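You operate a simulated robot arm through the tools that you are given. There is no shell and no other tool.

The job below is to be done with a simulated robot arm. You get a single attempt, and the scene is never put back.

JOB
Unwrap the yellow bunch and put flowers and paper back.
Fine: both wings open; bunch in the empty lane, green paper in the empty bay; the papers in the rack stay.
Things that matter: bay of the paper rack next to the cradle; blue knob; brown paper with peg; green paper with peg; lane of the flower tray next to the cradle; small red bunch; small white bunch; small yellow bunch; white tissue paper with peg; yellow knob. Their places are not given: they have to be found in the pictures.

Only the result counts: the job must be done as asked and must still hold three seconds after the hand-in. Knocking over, shifting, dropping, spilling or breaking anything else fails it.

ROBOT AND FRAMES
A 7-joint arm with a fingered hand, fixed in place. Base frame: the origin is on the floor under the middle of its stand, x ahead of it, y to its left, z up. Readings come in m, degrees, newtons and seconds.
It reaches about 1.228 m from its shoulder. Its first joint turns from -115.0 to 115.0 degrees. Payload 5 kg.
Tool frame: the origin (TCP) lies between the finger pads and is the grasp point; the fingertips stand 0.032 m ahead of it; z points along the fingers, y is the line along which they close. The gripper opens to 0.16 m; its body begins 0.089 m behind the TCP. The gripper is a hand of 4 fingers: y runs from the thumb to the fingers, the wrist lies at [0, 0, -0.267] in the tool frame, and closing takes about 1.5 s.
Orientation is that of the tool frame in the base frame, as a unit quaternion [w, x, y, z]. With the fingers straight down and closing along the base's y, the tool's x points along the base's -x, its y along +y and its z along -z.

CONTROLS
- The arm moves only by the tool send_rows. Its argument "plan" is a list of rows, each a list of 7 numbers: the shift along the base's x, y, z in mm, then the turn, a rotation vector about the base's x, y, z in degrees, then the opening, from 0 (shut) to 1 (fully open). In form: [[tx, ty, tz, rx, ry, rz, fingers], ...]. A call has 1 to 20 rows; each row shifts and turns the commanded pose from where the row before left it. A row lasts 0.2 s, in which the tool goes at most 0.05 m and 8.6 degrees; a call with a longer step from one row to the next is refused whole, and so is a gripper value outside its range. Where a pose cannot be reached the arm comes as near as it can. A force on the tool above 40 N (or 10 N above the force at the start of the call, whichever is more), or a blocked arm, ends the call early, and 0.2 s more pass. The fingers move at their own pace (about 0.045 m/s each) and stop on an object; they squeeze with about 25 N. The grip force told is the motor's: it shows also when the fingers shut on nothing. Time passes only in rows, and 0.2 s behind the last, so rows that do not move let the fingers close. The reply holds the time, the measured pose of the TCP, the force on the tool along the base axes, the opening and the grip force, in the units named above and with some noise, with the torque about the TCP (base axes, N m) and any sound that the robot's microphone picked up.
- Cameras (640 x 400 px; columns grow to the right, rows downward): "scene" is fixed at [0.2114, 0.6674, 1.4764]; the picture's right is [-0.86, -0.51, 0.00], its down [-0.20, 0.33, -0.92] and it looks along [0.47, -0.79, -0.39] (base axes); focal length 331 px, centre (320, 200). "wrist" rides on the gripper at [0.08, -0.004, -0.114] in the tool frame; the picture's right is [0.05, 1.00, 0.00], its down [-0.82, 0.04, -0.58] and it looks along [-0.58, 0.03, 0.82] (tool axes); focal length 265 px, centre (320, 200).
- camera(camera): a new picture of that camera. The clock stands still meanwhile.
- lift_body(by): slides the trunk up (or, below 0, down) by that many m; the arm rides with it, the base frame stays. It gives what a move gives, with no picture.
- set_grasp(shape): the hand has 4 fingers and takes this shape, open, in about a second: jaw (thumb against the fingers, like two jaws); tri (thumb and two fingers); tip (a fingertip pinch); poke (one finger out to press); point (the index stretched); flat (the hand flat); cup (the hand cupped); fist (a fist). The gripper value then closes the fingers along that shape, each until it touches; the sizes above hold for jaw. It gives what a move gives, with no picture.
- pixel_to_xyz(camera, pixels): for up to 12 pixels [column, row] of the newest picture of that camera ("zoom" is the newest enlarged one), the place [x, y, z] in the base frame of the surface seen there, good to about 0.003 m, but the place of the scene camera against the robot may be out by one fixed shift of up to 0.025 m in any direction. The clock stands still meanwhile.
- inspect(camera, box): a new picture of the part [left, top, right, bottom] of that camera's present view, enlarged. The clock stands still meanwhile.
- close_job(): hands the job in; it is judged then, once.

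Open the gripper and draw the arm clear of the work before you hand the job in, unless the task says otherwise.

The tools are called after "Call:" by a JSON object that holds its "api" and its "payload". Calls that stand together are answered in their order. send_rows: Moves the arm, as the interface text tells. Its arguments: {"type":"object","properties":{"plan":{"type":"array","items":{"type":"array","items":{"type":"number"}}}},"required":["plan"]} The other tools are called the same way: lift_body (by) moves the trunk up or down; set_grasp (shape) gives the hand a shape; camera (camera) takes a picture; pixel_to_xyz (camera, pixels) gives the place of the surface under pixels of a picture; inspect (camera, box) takes an enlarged picture of a part of a camera's view; close_job () hands the job in.

At the start:

```text
time_s: 0.0
tool_pos: [0.5394, -0.3417, 1.1906]
tcp_rot: [0.001, -0.001, 1.0, 0.0]
contact_force: [0.1, -1.1, 0.1]
ft_torque: [-0.01, 0.0, -0.01]
width: 0.1597
grip_force: 0.0
shape: jaw
trunk travel left (down, up): [-0.625, 0.365]
```

scene: 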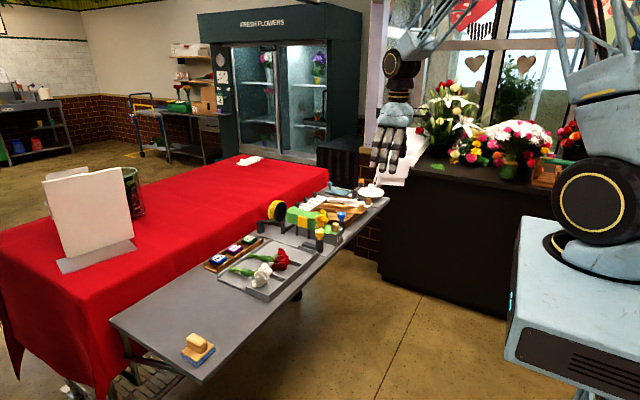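
wrist: 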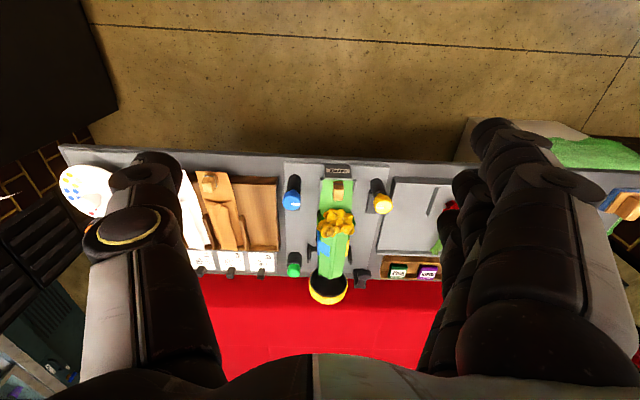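

I see the cradle with the yellow bunch around wrist pixel (335,230), rack at left and tray at right. I take enlarged pictures first.

Call:
{"api": "inspect", "payload": {"camera": "wrist", "box": [160, 140, 480, 310]}}

Call:
{"api": "inspect", "payload": {"camera": "scene", "box": [190, 170, 400, 300]}}

```text
2.00 times, centred on (320, 225) of wrist
```

zoom: 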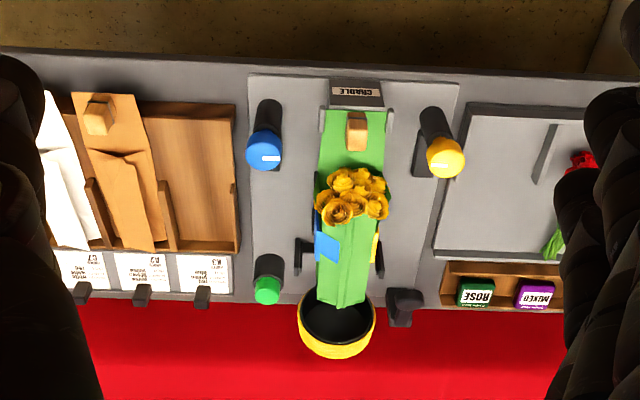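

```text
3.05 times, centred on (295, 235) of scene
```

zoom: 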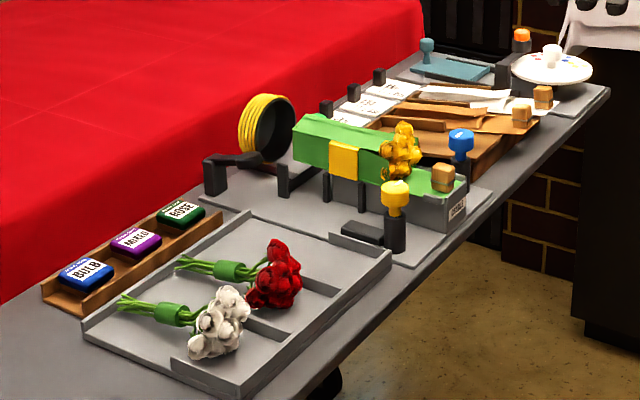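

The table layout is visible: rack left, cradle centre with blue/yellow knobs, tray right. I read places of the main items from the wrist view.

Call:
{"api": "camera", "payload": {"camera": "wrist"}}

Call:
{"api": "pixel_to_xyz", "payload": {"camera": "wrist", "pixels": [[292, 202], [383, 204], [337, 187], [340, 210], [336, 222], [335, 250], [330, 290], [293, 270], [361, 275], [410, 200], [265, 195], [258, 262]]}}

Call:
{"api": "pixel_to_xyz", "payload": {"camera": "wrist", "pixels": [[208, 182], [305, 250], [352, 250], [325, 245], [346, 260], [290, 185], [376, 185], [320, 195], [352, 195], [300, 220], [370, 230], [340, 170]]}}

```text
taken
```

wrist: 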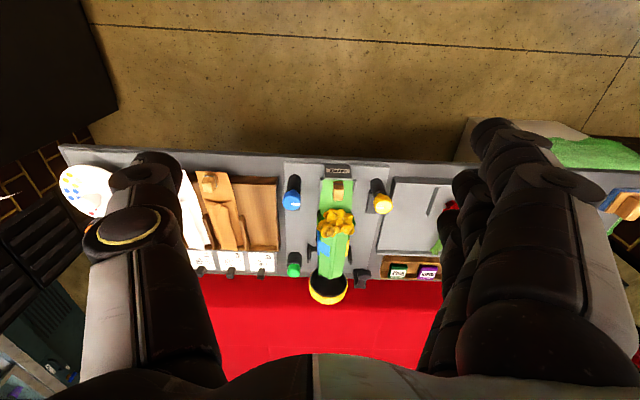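

```text
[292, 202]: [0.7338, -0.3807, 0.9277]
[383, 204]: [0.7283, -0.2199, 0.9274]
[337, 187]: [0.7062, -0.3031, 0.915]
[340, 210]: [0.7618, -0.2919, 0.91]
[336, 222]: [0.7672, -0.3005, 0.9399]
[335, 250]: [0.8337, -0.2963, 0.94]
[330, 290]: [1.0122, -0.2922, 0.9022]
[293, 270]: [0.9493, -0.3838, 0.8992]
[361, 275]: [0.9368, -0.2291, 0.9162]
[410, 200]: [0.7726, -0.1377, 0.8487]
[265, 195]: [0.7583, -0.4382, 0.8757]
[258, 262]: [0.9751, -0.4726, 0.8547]
```

```text
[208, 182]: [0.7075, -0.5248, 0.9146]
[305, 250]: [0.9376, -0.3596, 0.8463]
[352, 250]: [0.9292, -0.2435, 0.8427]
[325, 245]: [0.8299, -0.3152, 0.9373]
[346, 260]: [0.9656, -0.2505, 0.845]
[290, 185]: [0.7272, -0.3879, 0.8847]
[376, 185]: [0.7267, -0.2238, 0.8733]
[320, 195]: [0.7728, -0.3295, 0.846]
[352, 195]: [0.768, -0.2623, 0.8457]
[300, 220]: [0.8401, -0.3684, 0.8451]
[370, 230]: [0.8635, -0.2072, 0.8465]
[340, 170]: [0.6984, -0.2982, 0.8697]
```

The cradle centre is near (0.80,-0.30) with table board at z≈0.845; knobs top at z≈0.93. I move lower and centre on the cradle for a closer look.

Call:
{"api": "send_rows", "payload": {"plan": [[0, 20, -25, 0, 0, 0, 1], [0, 20, -25, 0, 0, 0, 1], [10, 0, -25, 0, 0, 0, 1], [10, 0, -25, 0, 0, 0, 1], [0, 0, 0, 0, 0, 0, 1]]}}

Call:
{"api": "inspect", "payload": {"camera": "wrist", "box": [180, 120, 460, 320]}}

Call:
{"api": "camera", "payload": {"camera": "wrist"}}

```text
time_s: 1.2
tool_pos: [0.5593, -0.3015, 1.0897]
tcp_rot: [0.0, 0.0, 1.0, 0.0]
contact_force: [0.4, -0.2, -0.9]
ft_torque: [-0.02, -0.02, 0.03]
width: 0.1598
grip_force: 0.0
shape: jaw
trunk travel left (down, up): [-0.625, 0.365]
```

```text
2.00 times, centred on (320, 220) of wrist
```

zoom: 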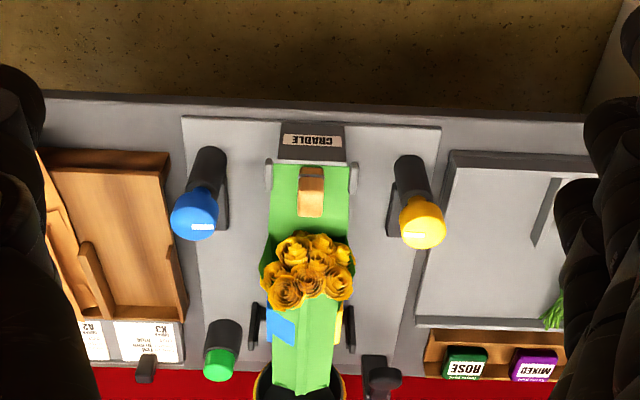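

```text
taken
```

wrist: 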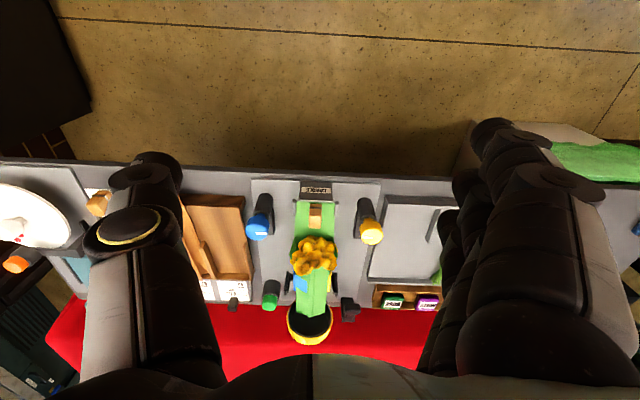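

I zoom the scene camera on the cradle to understand the wings and knobs.

Call:
{"api": "inspect", "payload": {"camera": "scene", "box": [260, 180, 360, 250]}}

Call:
{"api": "inspect", "payload": {"camera": "wrist", "box": [240, 170, 400, 340]}}

```text
5.71 times, centred on (310, 215) of scene
```

zoom: 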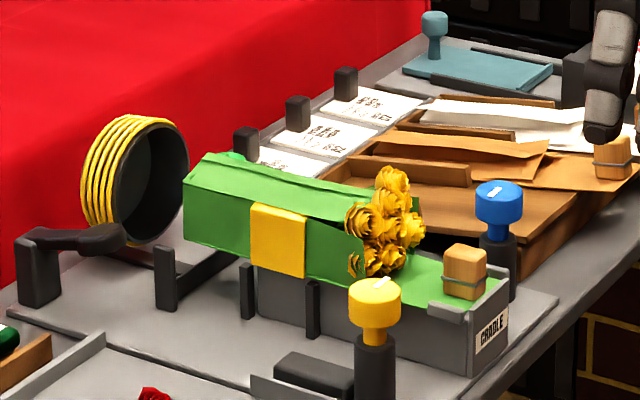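

```text
2.35 times, centred on (320, 255) of wrist
```

zoom: 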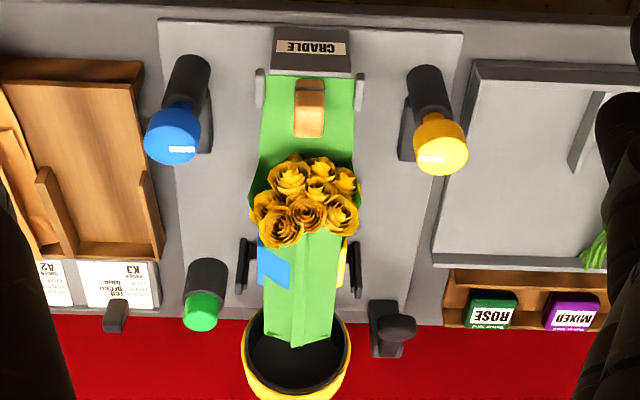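

The pictures zoom sharply, so I enlarge the parcel's seam and each knob to see which wing is on top and the knob marks.

Call:
{"api": "inspect", "payload": {"camera": "wrist", "box": [285, 230, 355, 330]}}

Call:
{"api": "inspect", "payload": {"camera": "scene", "box": [285, 200, 335, 232]}}

Call:
{"api": "inspect", "payload": {"camera": "wrist", "box": [240, 180, 300, 245]}}

Call:
{"api": "inspect", "payload": {"camera": "wrist", "box": [335, 180, 395, 245]}}

```text
4.00 times, centred on (320, 280) of wrist
```

zoom: 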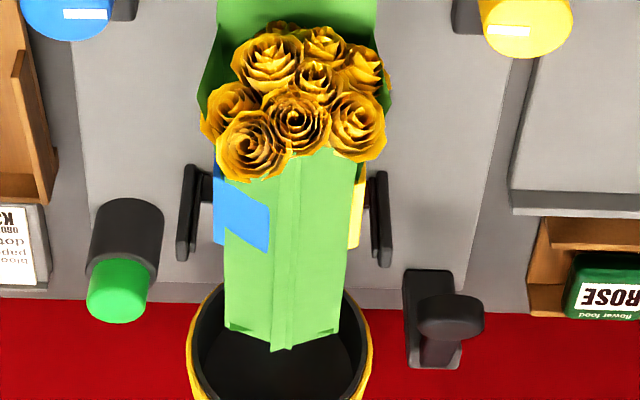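

```text
12.50 times, centred on (310, 216) of scene
```

zoom: 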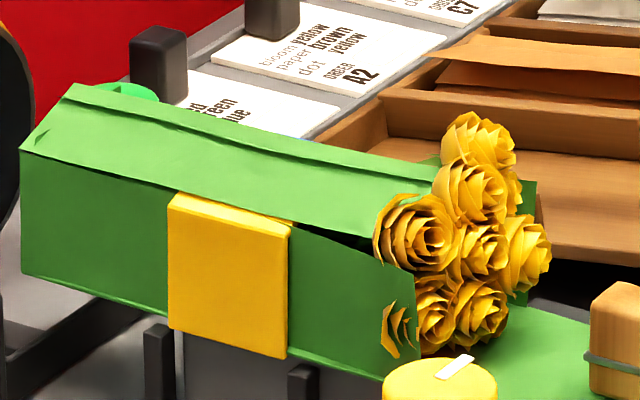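

```text
6.15 times, centred on (270, 212) of wrist
```

zoom: 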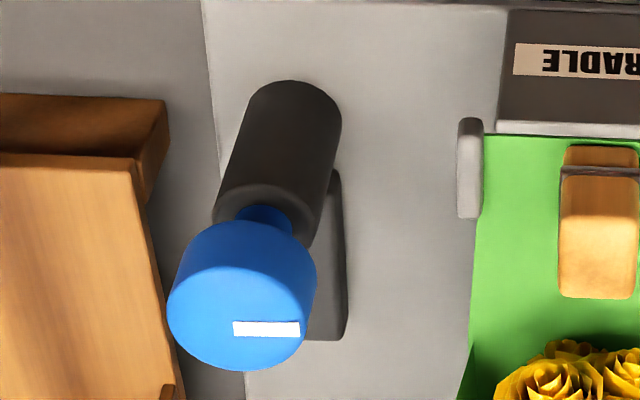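

```text
6.15 times, centred on (365, 212) of wrist
```

zoom: 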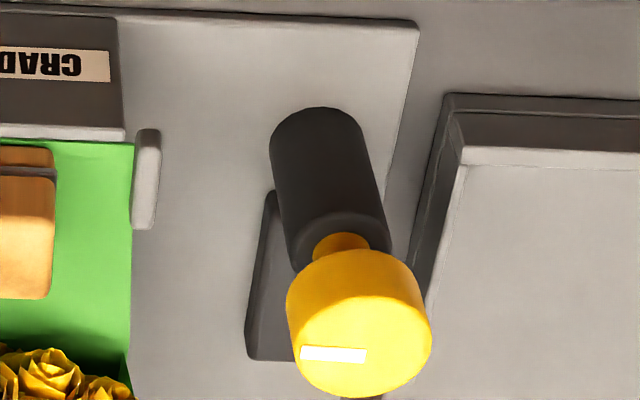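

The marks on both knobs point toward the cradle. I zoom further on the seam to see which wing overlaps, and the space around the parcel's end.

Call:
{"api": "inspect", "payload": {"camera": "wrist", "box": [304, 265, 334, 320]}}

Call:
{"api": "inspect", "payload": {"camera": "wrist", "box": [295, 190, 335, 245]}}

Call:
{"api": "inspect", "payload": {"camera": "scene", "box": [288, 203, 318, 221]}}

```text
7.27 times, centred on (319, 292) of wrist
```

zoom: 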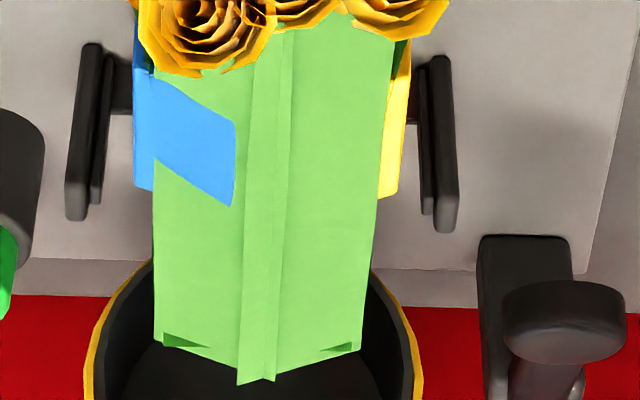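

```text
7.27 times, centred on (315, 218) of wrist
```

zoom: 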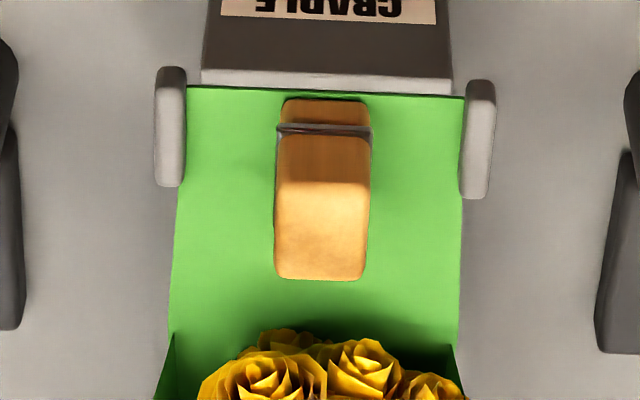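

```text
16.00 times, centred on (303, 212) of scene
```

zoom: 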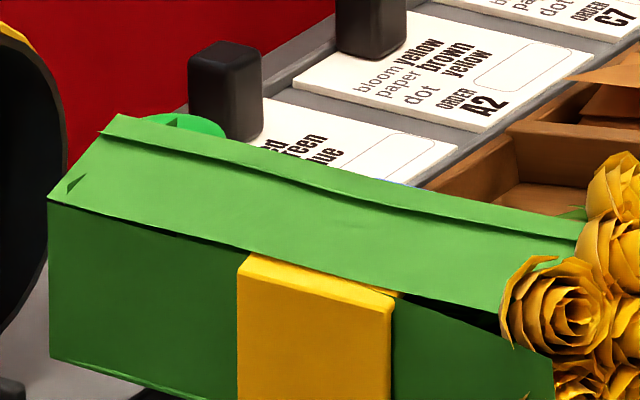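

I move the wrist camera closer over the cradle (TCP to about (0.72,-0.30,1.04), fingertips stay ~6 cm above the flowers).

Call:
{"api": "send_rows", "payload": {"plan": [[40, 0, -5, 0, 0, 0, 1], [40, 0, -10, 0, 0, 0, 1], [40, 0, -15, 0, 0, 0, 1], [30, 0, -15, 0, 0, 0, 1], [0, 0, 0, 0, 0, 0, 1]]}}

Call:
{"api": "camera", "payload": {"camera": "wrist"}}

Call:
{"api": "inspect", "payload": {"camera": "wrist", "box": [250, 150, 390, 260]}}

```text
time_s: 2.4
tool_pos: [0.7099, -0.2992, 1.046]
tcp_rot: [0.0, 0.0, 1.0, 0.0]
contact_force: [0.0, 0.0, -0.2]
ft_torque: [-0.03, -0.02, 0.01]
width: 0.1599
grip_force: 0.1
shape: jaw
trunk travel left (down, up): [-0.625, 0.365]
```

```text
taken
```

wrist: 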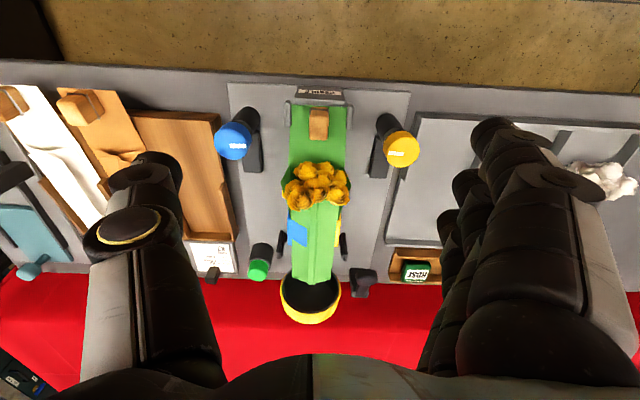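

```text
3.64 times, centred on (320, 205) of wrist
```

zoom: 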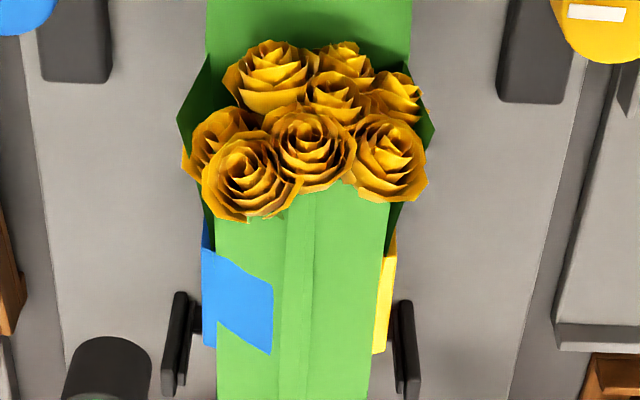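

I zoom on the seam and the blue patch from here.

Call:
{"api": "inspect", "payload": {"camera": "wrist", "box": [280, 190, 350, 235]}}

Call:
{"api": "inspect", "payload": {"camera": "wrist", "box": [280, 235, 350, 290]}}

Call:
{"api": "pixel_to_xyz", "payload": {"camera": "wrist", "pixels": [[233, 140], [224, 140], [242, 140], [233, 133], [233, 150], [403, 148], [394, 148], [412, 148], [403, 141], [403, 157], [235, 147], [400, 153]]}}

Call:
{"api": "pixel_to_xyz", "payload": {"camera": "wrist", "pixels": [[300, 215], [310, 215], [320, 215], [330, 215], [296, 280], [310, 280], [328, 280], [318, 115], [318, 130], [335, 130], [300, 130], [318, 190]]}}

```text
8.89 times, centred on (315, 212) of wrist
```

zoom: 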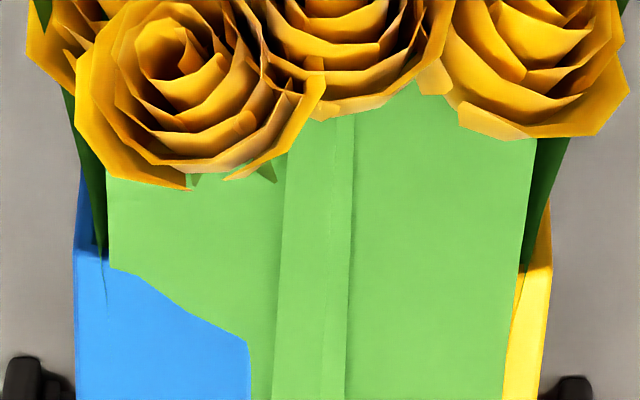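

```text
7.27 times, centred on (315, 262) of wrist
```

zoom: 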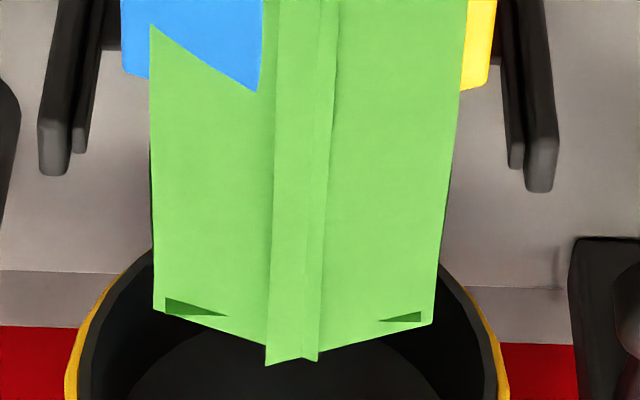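

```text
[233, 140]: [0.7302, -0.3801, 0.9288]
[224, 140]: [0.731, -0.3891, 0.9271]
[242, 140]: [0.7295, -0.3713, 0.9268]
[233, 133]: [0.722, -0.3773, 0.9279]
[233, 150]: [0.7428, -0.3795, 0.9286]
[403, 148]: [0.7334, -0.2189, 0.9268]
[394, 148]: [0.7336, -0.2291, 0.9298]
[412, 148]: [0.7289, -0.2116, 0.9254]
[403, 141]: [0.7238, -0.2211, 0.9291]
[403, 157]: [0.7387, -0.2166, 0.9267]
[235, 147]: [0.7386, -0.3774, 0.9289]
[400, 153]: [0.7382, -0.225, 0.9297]
```

```text
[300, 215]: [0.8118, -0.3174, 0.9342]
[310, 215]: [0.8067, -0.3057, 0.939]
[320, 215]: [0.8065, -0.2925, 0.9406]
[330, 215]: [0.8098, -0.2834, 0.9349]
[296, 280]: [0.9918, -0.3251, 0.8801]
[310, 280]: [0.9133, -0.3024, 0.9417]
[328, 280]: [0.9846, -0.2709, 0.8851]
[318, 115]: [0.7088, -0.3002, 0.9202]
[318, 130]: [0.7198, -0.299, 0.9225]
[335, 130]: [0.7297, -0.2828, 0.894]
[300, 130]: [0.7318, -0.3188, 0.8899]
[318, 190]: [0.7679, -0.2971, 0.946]
```

Knob centres: blue (0.731,-0.380), yellow (0.731,-0.2195), tops at z≈0.928, ~36 mm wide. I look at the hand in the scene camera to judge finger size before gripping a knob.

Call:
{"api": "inspect", "payload": {"camera": "scene", "box": [240, 120, 400, 250]}}

Call:
{"api": "set_grasp", "payload": {"shape": "tip"}}

Call:
{"api": "inspect", "payload": {"camera": "scene", "box": [240, 120, 400, 250]}}

Call:
{"api": "camera", "payload": {"camera": "wrist"}}

```text
3.08 times, centred on (320, 185) of scene
```

zoom: 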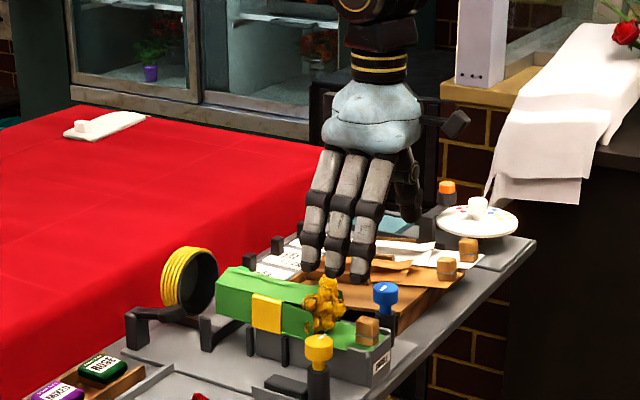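

```text
time_s: 3.3
tool_pos: [0.7102, -0.2995, 1.0448]
tcp_rot: [-0.001, -0.001, 1.0, 0.0]
contact_force: [0.2, -0.3, 0.0]
ft_torque: [0.01, 0.03, -0.04]
width: 0.1599
grip_force: 0.1
shape: tip
trunk travel left (down, up): [-0.625, 0.365]
```

```text
3.08 times, centred on (320, 185) of scene
```

zoom: 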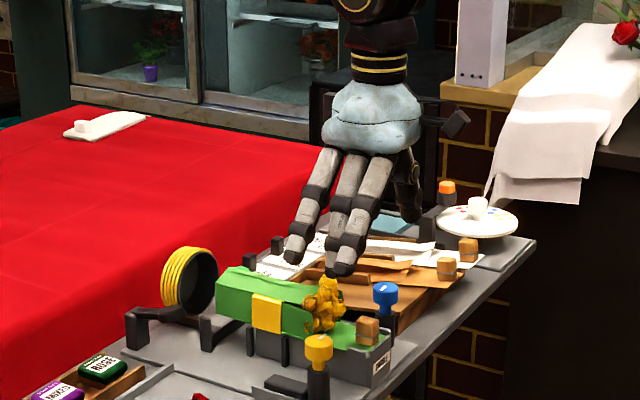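

```text
taken
```

wrist: 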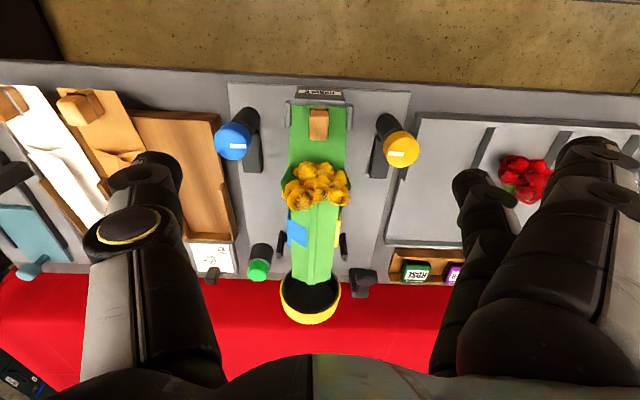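

I survey the rack (to see how open papers lie) and the tray from closer, moving sideways at safe height.

Call:
{"api": "set_grasp", "payload": {"shape": "jaw"}}

Call:
{"api": "send_rows", "payload": {"plan": [[-30, -40, 20, 0, 0, 0, 1], [-30, -45, 10, 0, 0, 0, 1], [-20, -45, 0, 0, 0, 0, 1], [0, -45, 0, 0, 0, 0, 1], [0, 0, 0, 0, 0, 0, 1]]}}

Call:
{"api": "camera", "payload": {"camera": "wrist"}}

Call:
{"api": "inspect", "payload": {"camera": "wrist", "box": [220, 150, 420, 300]}}

Call:
{"api": "inspect", "payload": {"camera": "scene", "box": [300, 170, 400, 240]}}

```text
time_s: 4.2
tool_pos: [0.7107, -0.2991, 1.0467]
tcp_rot: [0.0, 0.0, 1.0, 0.0]
contact_force: [-0.5, 0.1, -0.1]
ft_torque: [0.03, -0.03, 0.03]
width: 0.1599
grip_force: 0.1
shape: jaw
trunk travel left (down, up): [-0.625, 0.365]
```

```text
refused: row 1 steps farther than a row can; nothing moved
```

```text
taken
```

wrist: 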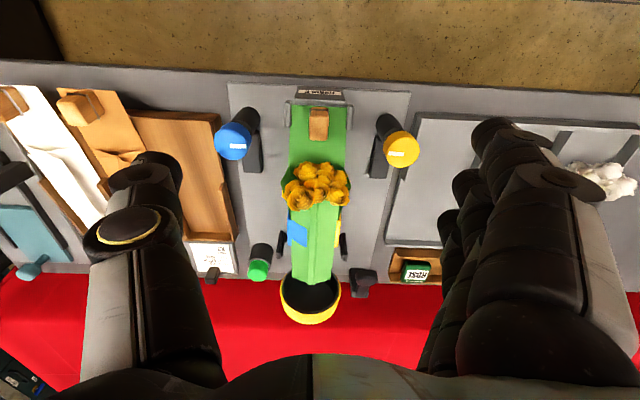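

```text
2.67 times, centred on (320, 225) of wrist
```

zoom: 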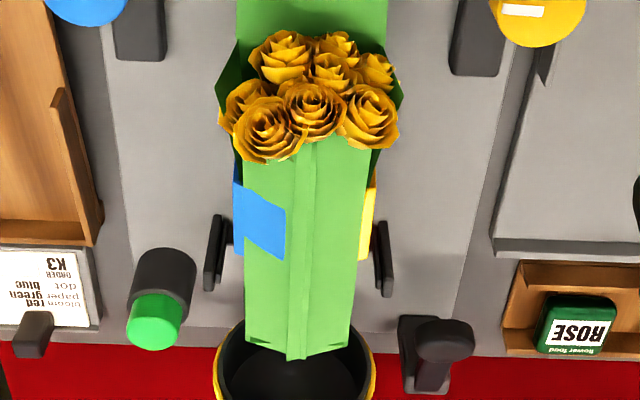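

```text
5.71 times, centred on (350, 205) of scene
```

zoom: 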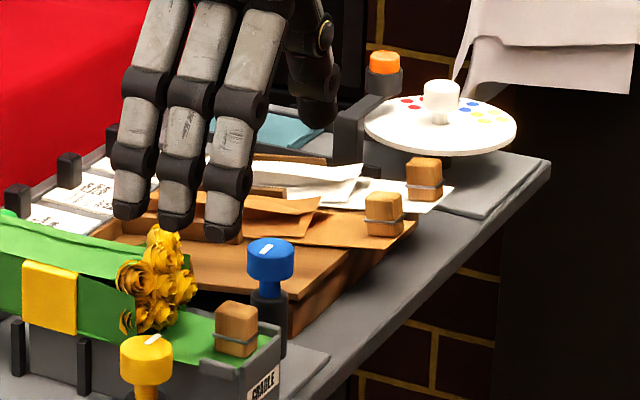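

The step was too long; I redo the sideways survey with shorter rows.

Call:
{"api": "send_rows", "payload": {"plan": [[-20, -35, 20, 0, 0, 0, 1], [-20, -40, 10, 0, 0, 0, 1], [-20, -40, 0, 0, 0, 0, 1], [-20, -40, 0, 0, 0, 0, 1], [0, -20, 0, 0, 0, 0, 1], [0, 0, 0, 0, 0, 0, 1]]}}

Call:
{"api": "inspect", "payload": {"camera": "wrist", "box": [200, 120, 440, 300]}}

Call:
{"api": "camera", "payload": {"camera": "wrist"}}

```text
time_s: 5.6
tool_pos: [0.6296, -0.4768, 1.0765]
tcp_rot: [0.0, -0.002, 1.0, -0.001]
contact_force: [0.3, 0.1, -0.3]
ft_torque: [0.01, 0.01, -0.02]
width: 0.1599
grip_force: 0.0
shape: jaw
trunk travel left (down, up): [-0.625, 0.365]
```

```text
2.22 times, centred on (320, 210) of wrist
```

zoom: 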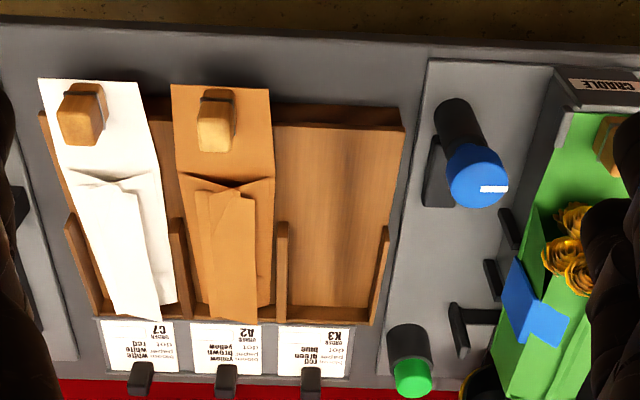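

```text
taken
```

wrist: 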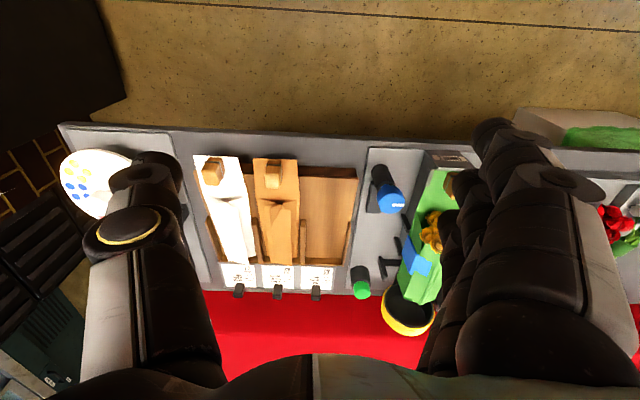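

From this side the blue patch shows better near (412,255); I zoom on it.

Call:
{"api": "inspect", "payload": {"camera": "wrist", "box": [375, 200, 450, 320]}}

Call:
{"api": "inspect", "payload": {"camera": "wrist", "box": [395, 235, 440, 275]}}

Call:
{"api": "inspect", "payload": {"camera": "wrist", "box": [195, 150, 300, 270]}}

```text
3.33 times, centred on (412, 260) of wrist
```

zoom: 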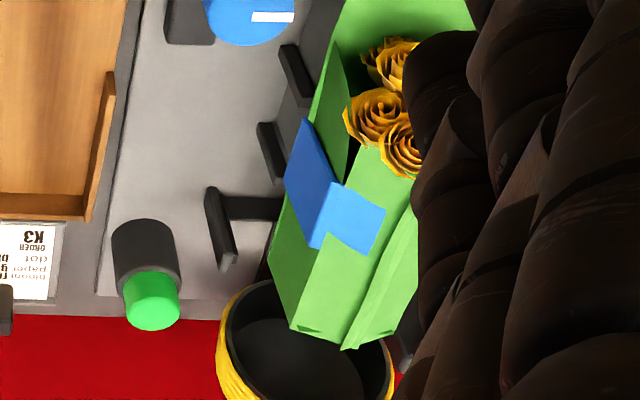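

```text
10.00 times, centred on (418, 255) of wrist
```

zoom: 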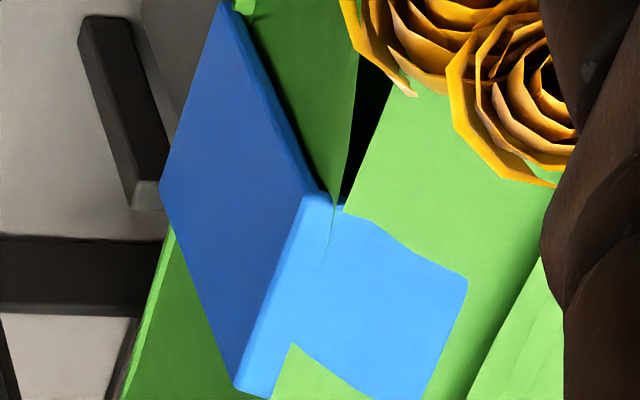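

```text
3.33 times, centred on (248, 210) of wrist
```

zoom: 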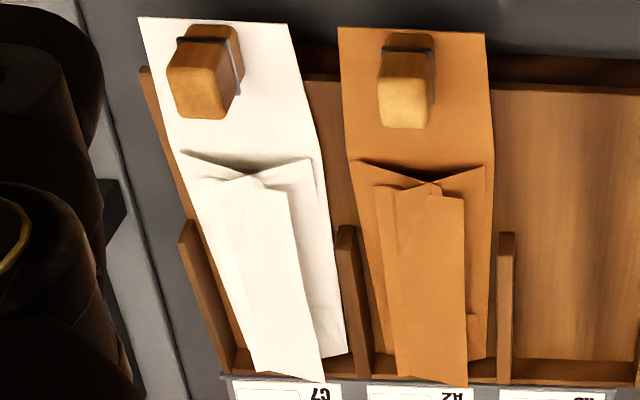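

The rack's papers lie folded with pegs toward the robot; the empty bay is the one beside the cradle. I now go above the blue knob (0.731,-0.380), turning the hand +90° about z so the fingers close along x, thumb on the far side.

Call:
{"api": "send_rows", "payload": {"plan": [[10, 9, 0, 0, 0, 8.5, 0.8], [10, 9, 0, 0, 0, 8.5, 0.6], [10, 9, 0, 0, 0, 8.5, 0.5], [10, 9, 0, 0, 0, 8.5, 0.5], [10, 9, 0, 0, 0, 8.5, 0.5], [10, 9, 0, 0, 0, 8.5, 0.5], [10, 9, 0, 0, 0, 8.5, 0.5], [10, 9, 0, 0, 0, 8.5, 0.5], [10, 9, 0, 0, 0, 8.5, 0.5], [11, 9, 0, 0, 0, 8.5, 0.5], [0, 7, 0, 0, 0, 5, 0.5], [0, 0, 0, 0, 0, 0, 0.5]]}}

Call:
{"api": "camera", "payload": {"camera": "wrist"}}

Call:
{"api": "inspect", "payload": {"camera": "scene", "box": [260, 130, 400, 250]}}

```text
time_s: 8.2
tool_pos: [0.7318, -0.3793, 1.0761]
tcp_rot: [0.0, 0.707, -0.707, 0.0]
contact_force: [0.1, -0.5, 0.2]
ft_torque: [-0.03, -0.02, -0.01]
width: 0.0806
grip_force: 0.1
shape: jaw
trunk travel left (down, up): [-0.625, 0.365]
```

```text
taken
```

wrist: 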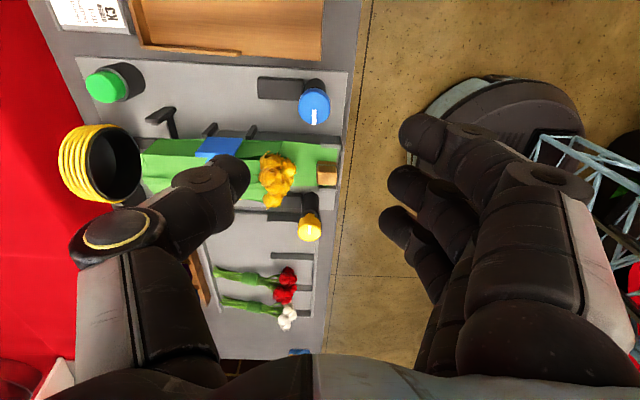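

```text
3.33 times, centred on (330, 190) of scene
```

zoom: 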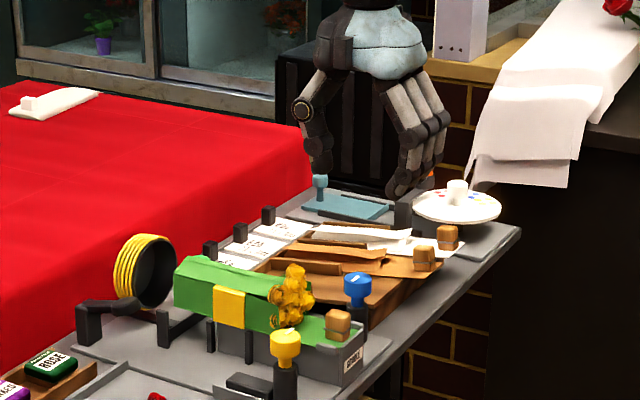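

This view from the -y side shows the blue wing; I zoom on it for the seam and the mechanism.

Call:
{"api": "inspect", "payload": {"camera": "wrist", "box": [130, 60, 350, 220]}}

Call:
{"api": "pixel_to_xyz", "payload": {"camera": "wrist", "pixels": [[312, 105], [303, 105], [321, 105], [312, 97], [312, 113], [275, 88], [165, 125], [208, 130], [250, 132], [220, 147], [160, 110], [310, 235]]}}

```text
2.50 times, centred on (240, 140) of wrist
```

zoom: 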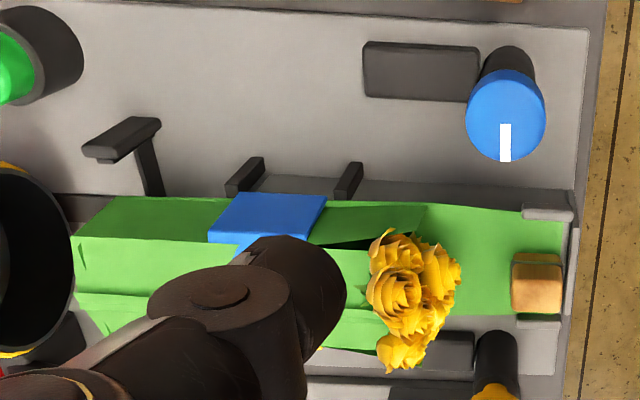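

```text
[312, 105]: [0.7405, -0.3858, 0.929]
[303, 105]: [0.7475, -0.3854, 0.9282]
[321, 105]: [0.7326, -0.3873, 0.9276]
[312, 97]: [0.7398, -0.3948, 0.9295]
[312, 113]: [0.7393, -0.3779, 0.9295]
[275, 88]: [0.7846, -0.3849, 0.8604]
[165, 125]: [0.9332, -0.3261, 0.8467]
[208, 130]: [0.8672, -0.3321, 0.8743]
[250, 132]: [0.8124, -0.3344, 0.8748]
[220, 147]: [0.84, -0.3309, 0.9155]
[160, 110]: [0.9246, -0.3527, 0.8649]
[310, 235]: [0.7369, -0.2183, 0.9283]
```

I measure the blue knob's rim precisely from an enlarged view.

Call:
{"api": "inspect", "payload": {"camera": "wrist", "box": [290, 80, 340, 130]}}

```text
8.00 times, centred on (315, 105) of wrist
```

zoom: 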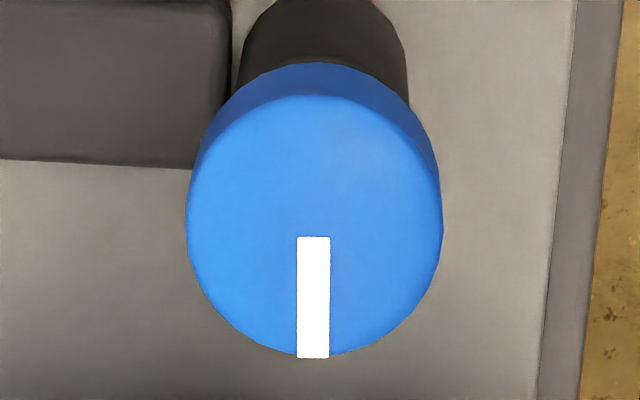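

Call:
{"api": "pixel_to_xyz", "payload": {"camera": "zoom", "pixels": [[315, 226], [193, 226], [436, 226], [315, 102], [340, 348], [250, 226], [380, 226], [315, 160], [380, 160], [250, 160], [100, 100], [550, 50]]}}

```text
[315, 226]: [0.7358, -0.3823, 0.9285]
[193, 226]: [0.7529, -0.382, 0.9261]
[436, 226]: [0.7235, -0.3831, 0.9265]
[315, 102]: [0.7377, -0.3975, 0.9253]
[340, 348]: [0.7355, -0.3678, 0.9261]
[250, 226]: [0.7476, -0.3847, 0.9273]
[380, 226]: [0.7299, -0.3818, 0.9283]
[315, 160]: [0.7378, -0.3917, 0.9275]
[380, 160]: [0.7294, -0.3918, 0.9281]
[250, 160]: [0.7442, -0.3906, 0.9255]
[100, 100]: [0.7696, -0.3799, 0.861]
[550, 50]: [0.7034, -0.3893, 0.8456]
```

Blue knob centre ≈(0.736,-0.381), top z≈0.927, ~31 mm wide. I descend to TCP z≈0.92 with 8 cm opening.

Call:
{"api": "send_rows", "payload": {"plan": [[4, -2, -30, 0, 0, 0, 0.5], [0, 0, -30, 0, 0, 0, 0.5], [0, 0, -30, 0, 0, 0, 0.5], [0, 0, -30, 0, 0, 0, 0.5], [0, 0, -20, 0, 0, 0, 0.5], [0, 0, -15, 0, 0, 0, 0.5], [0, 0, 0, 0, 0, 0, 0.5]]}}

Call:
{"api": "camera", "payload": {"camera": "wrist"}}

Call:
{"api": "inspect", "payload": {"camera": "scene", "box": [280, 160, 400, 250]}}

```text
time_s: 9.8
tool_pos: [0.7333, -0.3823, 0.9201]
tcp_rot: [0.0, 0.707, -0.707, 0.001]
contact_force: [0.2, -1.1, -0.9]
ft_torque: [0.01, 0.01, 0.0]
width: 0.0807
grip_force: 0.0
shape: jaw
trunk travel left (down, up): [-0.625, 0.365]
```

```text
taken
```

wrist: 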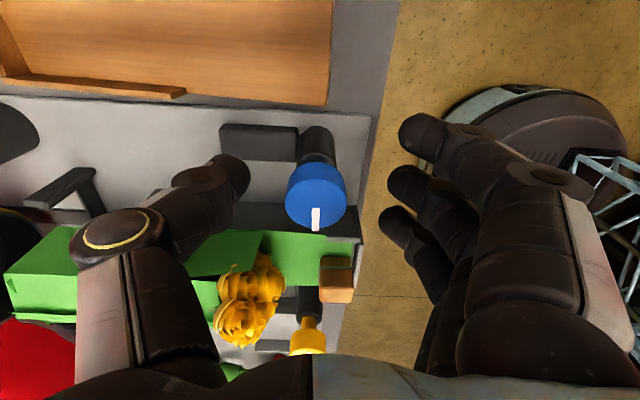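

```text
4.44 times, centred on (340, 205) of scene
```

zoom: 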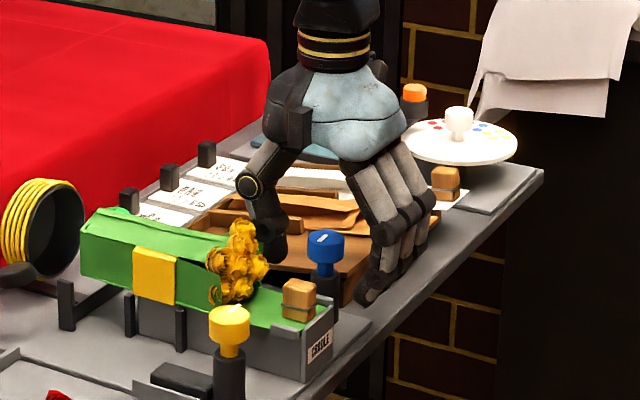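

The knob sits between thumb and fingers. I close and wait for the grip.

Call:
{"api": "send_rows", "payload": {"plan": [[2, 1, 0, 0, 0, 0, 0.4], [0, 0, 0, 0, 0, 0, 0.3], [0, 0, 0, 0, 0, 0, 0.2], [0, 0, 0, 0, 0, 0, 0.1], [0, 0, 0, 0, 0, 0, 0], [0, 0, 0, 0, 0, 0, 0], [0, 0, 0, 0, 0, 0, 0]]}}

Call:
{"api": "camera", "payload": {"camera": "wrist"}}

Call:
{"api": "inspect", "payload": {"camera": "scene", "box": [280, 160, 400, 250]}}

```text
time_s: 11.4
tool_pos: [0.7384, -0.3806, 0.9219]
tcp_rot: [-0.001, 0.707, -0.707, -0.001]
contact_force: [12.5, -0.6, -6.7]
ft_torque: [-0.02, -0.02, 0.04]
width: 0.0058
grip_force: 24.8
shape: jaw
trunk travel left (down, up): [-0.625, 0.365]
```

```text
taken
```

wrist: 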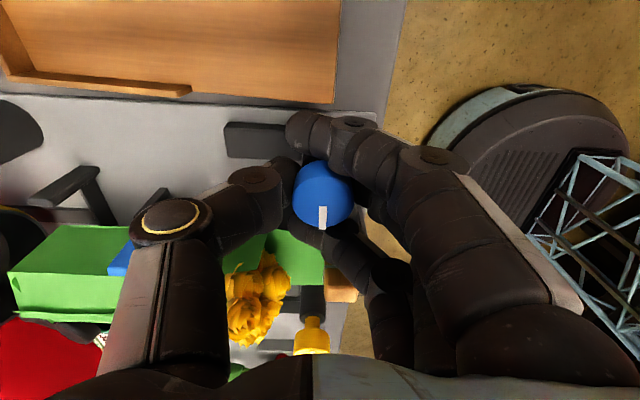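

```text
4.44 times, centred on (340, 205) of scene
```

zoom: 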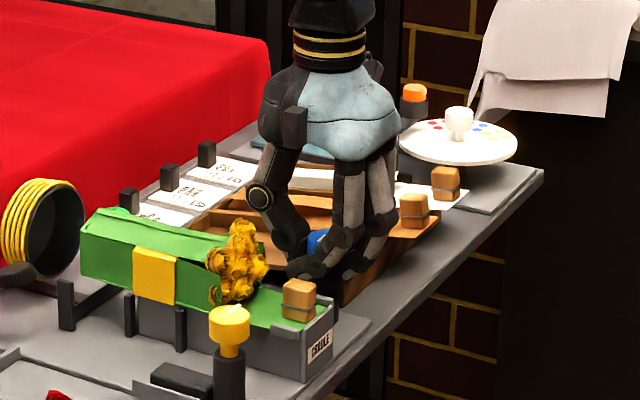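

The grip holds the knob (24.8 N). I try turning it by +17° about z and watch torque and the mark.

Call:
{"api": "send_rows", "payload": {"plan": [[0, 0, 0, 0, 0, 5, 0], [0, 0, 0, 0, 0, 6, 0], [0, 0, 0, 0, 0, 6, 0], [0, 0, 0, 0, 0, 0, 0]]}}

Call:
{"api": "camera", "payload": {"camera": "wrist"}}

Call:
{"api": "inspect", "payload": {"camera": "scene", "box": [280, 160, 400, 250]}}

```text
time_s: 12.2
tool_pos: [0.7307, -0.3744, 0.9224]
tcp_rot: [0.007, 0.755, -0.656, 0.009]
contact_force: [31.6, -20.8, -28.9]
ft_torque: [-0.04, -0.15, 0.08]
width: 0.0061
grip_force: 25.0
shape: jaw
out of reach, approached as far as the arm can: row 2, 3
trunk travel left (down, up): [-0.625, 0.365]
stopped in row 4: the force on the tool passed its limit at 112 N (the readings are from after the stop); the commanded pose is now the measured one
```

```text
taken
```

wrist: 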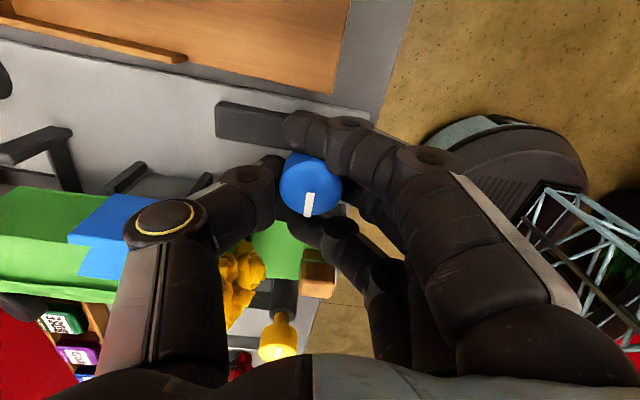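

```text
4.44 times, centred on (340, 205) of scene
```

zoom: 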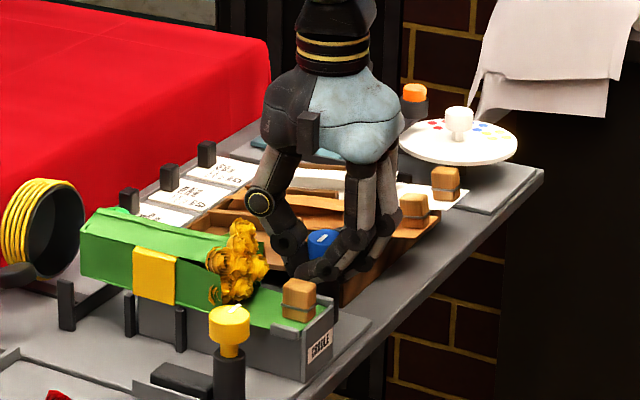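

The wrist joint limit lies just past +90° (row out of reach) and the knob's mark did not turn. I open, recentre over the knob and go back to +90°, then I'll try the other direction.

Call:
{"api": "send_rows", "payload": {"plan": [[0, 0, 0, 0, 0, 0, 0.2], [0, 0, 0, 0, 0, 0, 0.4], [0, 0, 0, 0, 0, 0, 0.5], [0, 0, 0, 0, 0, 0, 0.5], [0, 0, 0, 0, 0, 0, 0.5]]}}

Call:
{"api": "camera", "payload": {"camera": "wrist"}}

Call:
{"api": "inspect", "payload": {"camera": "scene", "box": [280, 160, 400, 250]}}

```text
time_s: 13.4
tool_pos: [0.7261, -0.3708, 0.9264]
tcp_rot: [0.006, 0.756, -0.654, 0.008]
contact_force: [-0.4, 0.9, 0.2]
ft_torque: [0.01, 0.0, 0.03]
width: 0.0792
grip_force: 0.1
shape: jaw
trunk travel left (down, up): [-0.625, 0.365]
```

```text
taken
```

wrist: 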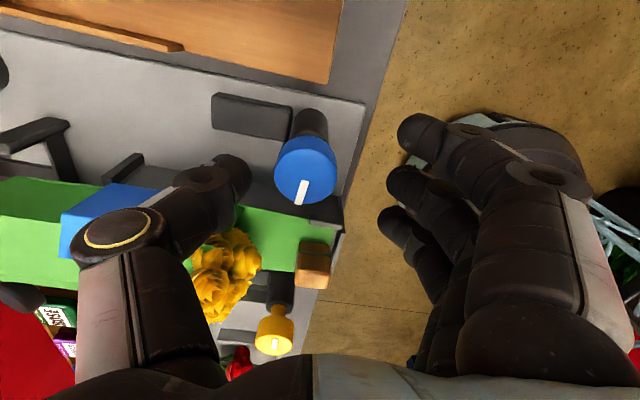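

```text
4.44 times, centred on (340, 205) of scene
```

zoom: 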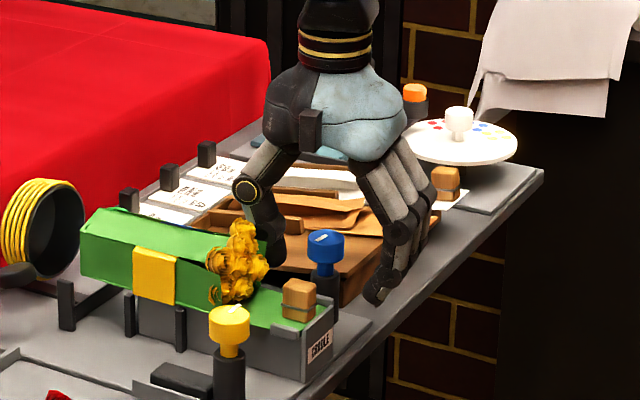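

The knob is unchanged. I recentre, grip again and try turning the other way (negative about z).

Call:
{"api": "send_rows", "payload": {"plan": [[5, -5, -3, 0, 0, -4, 0.5], [5, -5, -3, 0, 0, -4, 0.5], [0, 0, 0, 0, 0, 0, 0.4], [0, 0, 0, 0, 0, 0, 0.3], [0, 0, 0, 0, 0, 0, 0.2], [0, 0, 0, 0, 0, 0, 0.1], [0, 0, 0, 0, 0, 0, 0], [0, 0, 0, 0, 0, 0, 0], [0, 0, 0, 0, 0, 0, 0]]}}

```text
time_s: 15.4
tool_pos: [0.7395, -0.3808, 0.9203]
tcp_rot: [0.006, 0.708, -0.706, 0.008]
contact_force: [9.6, -2.4, -4.8]
ft_torque: [-0.04, 0.16, 0.0]
width: 0.0057
grip_force: 25.0
shape: jaw
trunk travel left (down, up): [-0.625, 0.365]
```

Gripped again. Now I turn -18° about z in small rows.

Call:
{"api": "send_rows", "payload": {"plan": [[0, 0, 0, 0, 0, -4, 0], [0, 0, 0, 0, 0, -4, 0], [0, 0, 0, 0, 0, -5, 0], [0, 0, 0, 0, 0, -5, 0], [0, 0, 0, 0, 0, 0, 0]]}}

Call:
{"api": "camera", "payload": {"camera": "wrist"}}

Call:
{"api": "inspect", "payload": {"camera": "scene", "box": [280, 160, 400, 250]}}

```text
time_s: 16.6
tool_pos: [0.7366, -0.3817, 0.9198]
tcp_rot: [-0.008, -0.589, 0.808, -0.007]
contact_force: [15.7, -9.5, 1.9]
ft_torque: [-0.08, 0.02, 0.06]
width: 0.0061
grip_force: 25.0
shape: jaw
trunk travel left (down, up): [-0.625, 0.365]
```

```text
taken
```

wrist: 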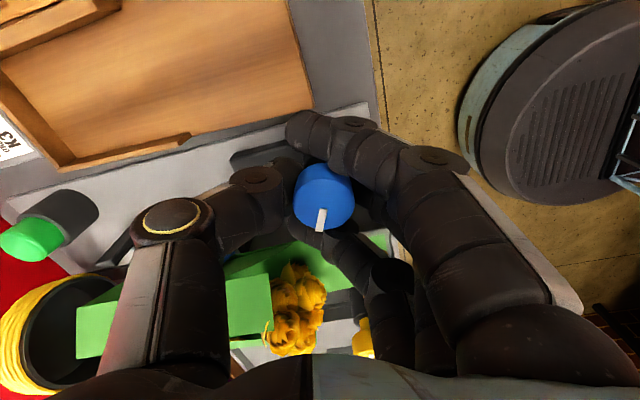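

```text
4.44 times, centred on (340, 205) of scene
```

zoom: 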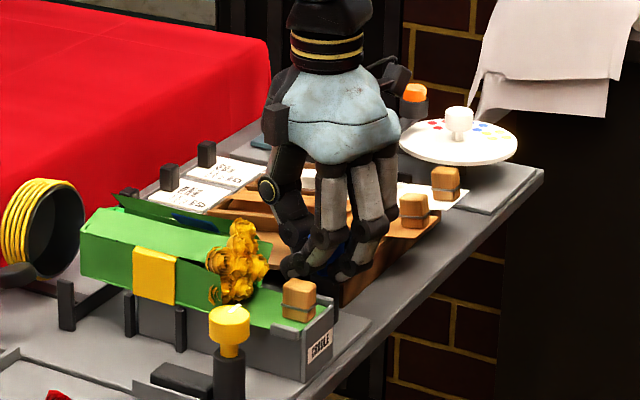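

The mark turned with the hand and the blue wing is swinging open (scene zoom (170,215)). I continue turning the same way.

Call:
{"api": "send_rows", "payload": {"plan": [[0, 0, 0, 0, 0, -5, 0], [0, 0, 0, 0, 0, -5, 0], [0, 0, 0, 0, 0, -5, 0], [0, 0, 0, 0, 0, -5, 0], [0, 0, 0, 0, 0, 0, 0]]}}

Call:
{"api": "camera", "payload": {"camera": "wrist"}}

Call:
{"api": "inspect", "payload": {"camera": "scene", "box": [280, 160, 400, 250]}}

```text
time_s: 17.8
tool_pos: [0.7377, -0.3818, 0.9199]
tcp_rot: [-0.009, -0.44, 0.898, -0.006]
contact_force: [12.3, -12.3, 2.7]
ft_torque: [-0.11, 0.03, 0.07]
width: 0.0062
grip_force: 25.1
shape: jaw
trunk travel left (down, up): [-0.625, 0.365]
```

```text
taken
```

wrist: 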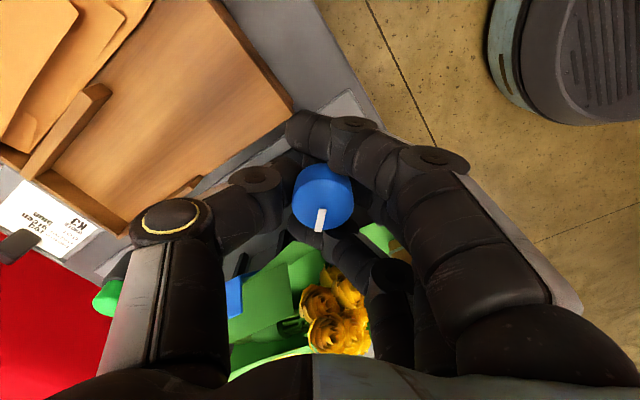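

```text
4.44 times, centred on (340, 205) of scene
```

zoom: 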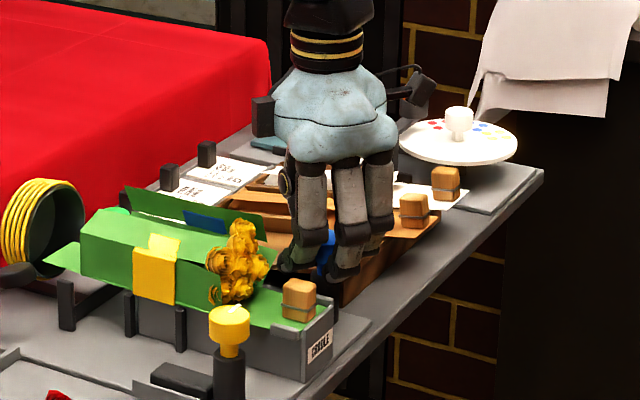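

The blue wing swings further with the knob (38° so far). I keep turning by 20° more while watching force and the flowers.

Call:
{"api": "send_rows", "payload": {"plan": [[0, 0, 0, 0, 0, -5, 0], [0, 0, 0, 0, 0, -5, 0], [0, 0, 0, 0, 0, -5, 0], [0, 0, 0, 0, 0, -5, 0], [0, 0, 0, 0, 0, 0, 0]]}}

Call:
{"api": "camera", "payload": {"camera": "wrist"}}

Call:
{"api": "inspect", "payload": {"camera": "scene", "box": [280, 160, 400, 250]}}

```text
time_s: 19.0
tool_pos: [0.7363, -0.3829, 0.9201]
tcp_rot: [-0.009, -0.276, 0.961, -0.003]
contact_force: [8.7, -17.6, 0.8]
ft_torque: [-0.13, 0.02, 0.06]
width: 0.0067
grip_force: 25.0
shape: jaw
trunk travel left (down, up): [-0.625, 0.365]
```

```text
taken
```

wrist: 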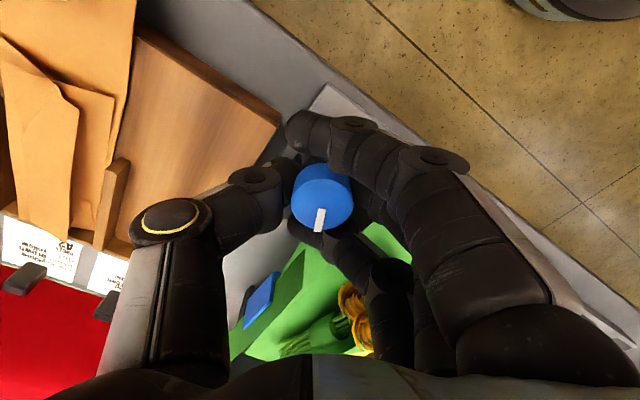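

```text
4.44 times, centred on (340, 205) of scene
```

zoom: 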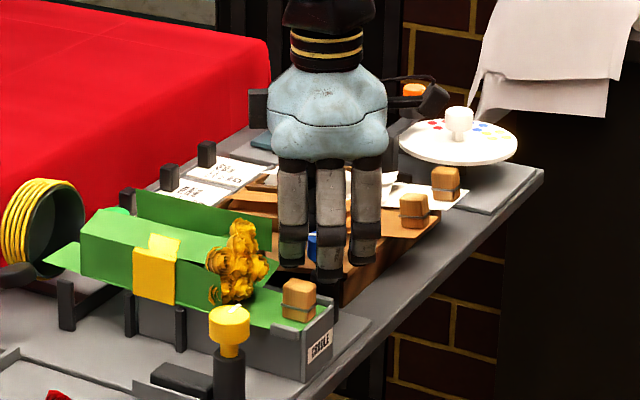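

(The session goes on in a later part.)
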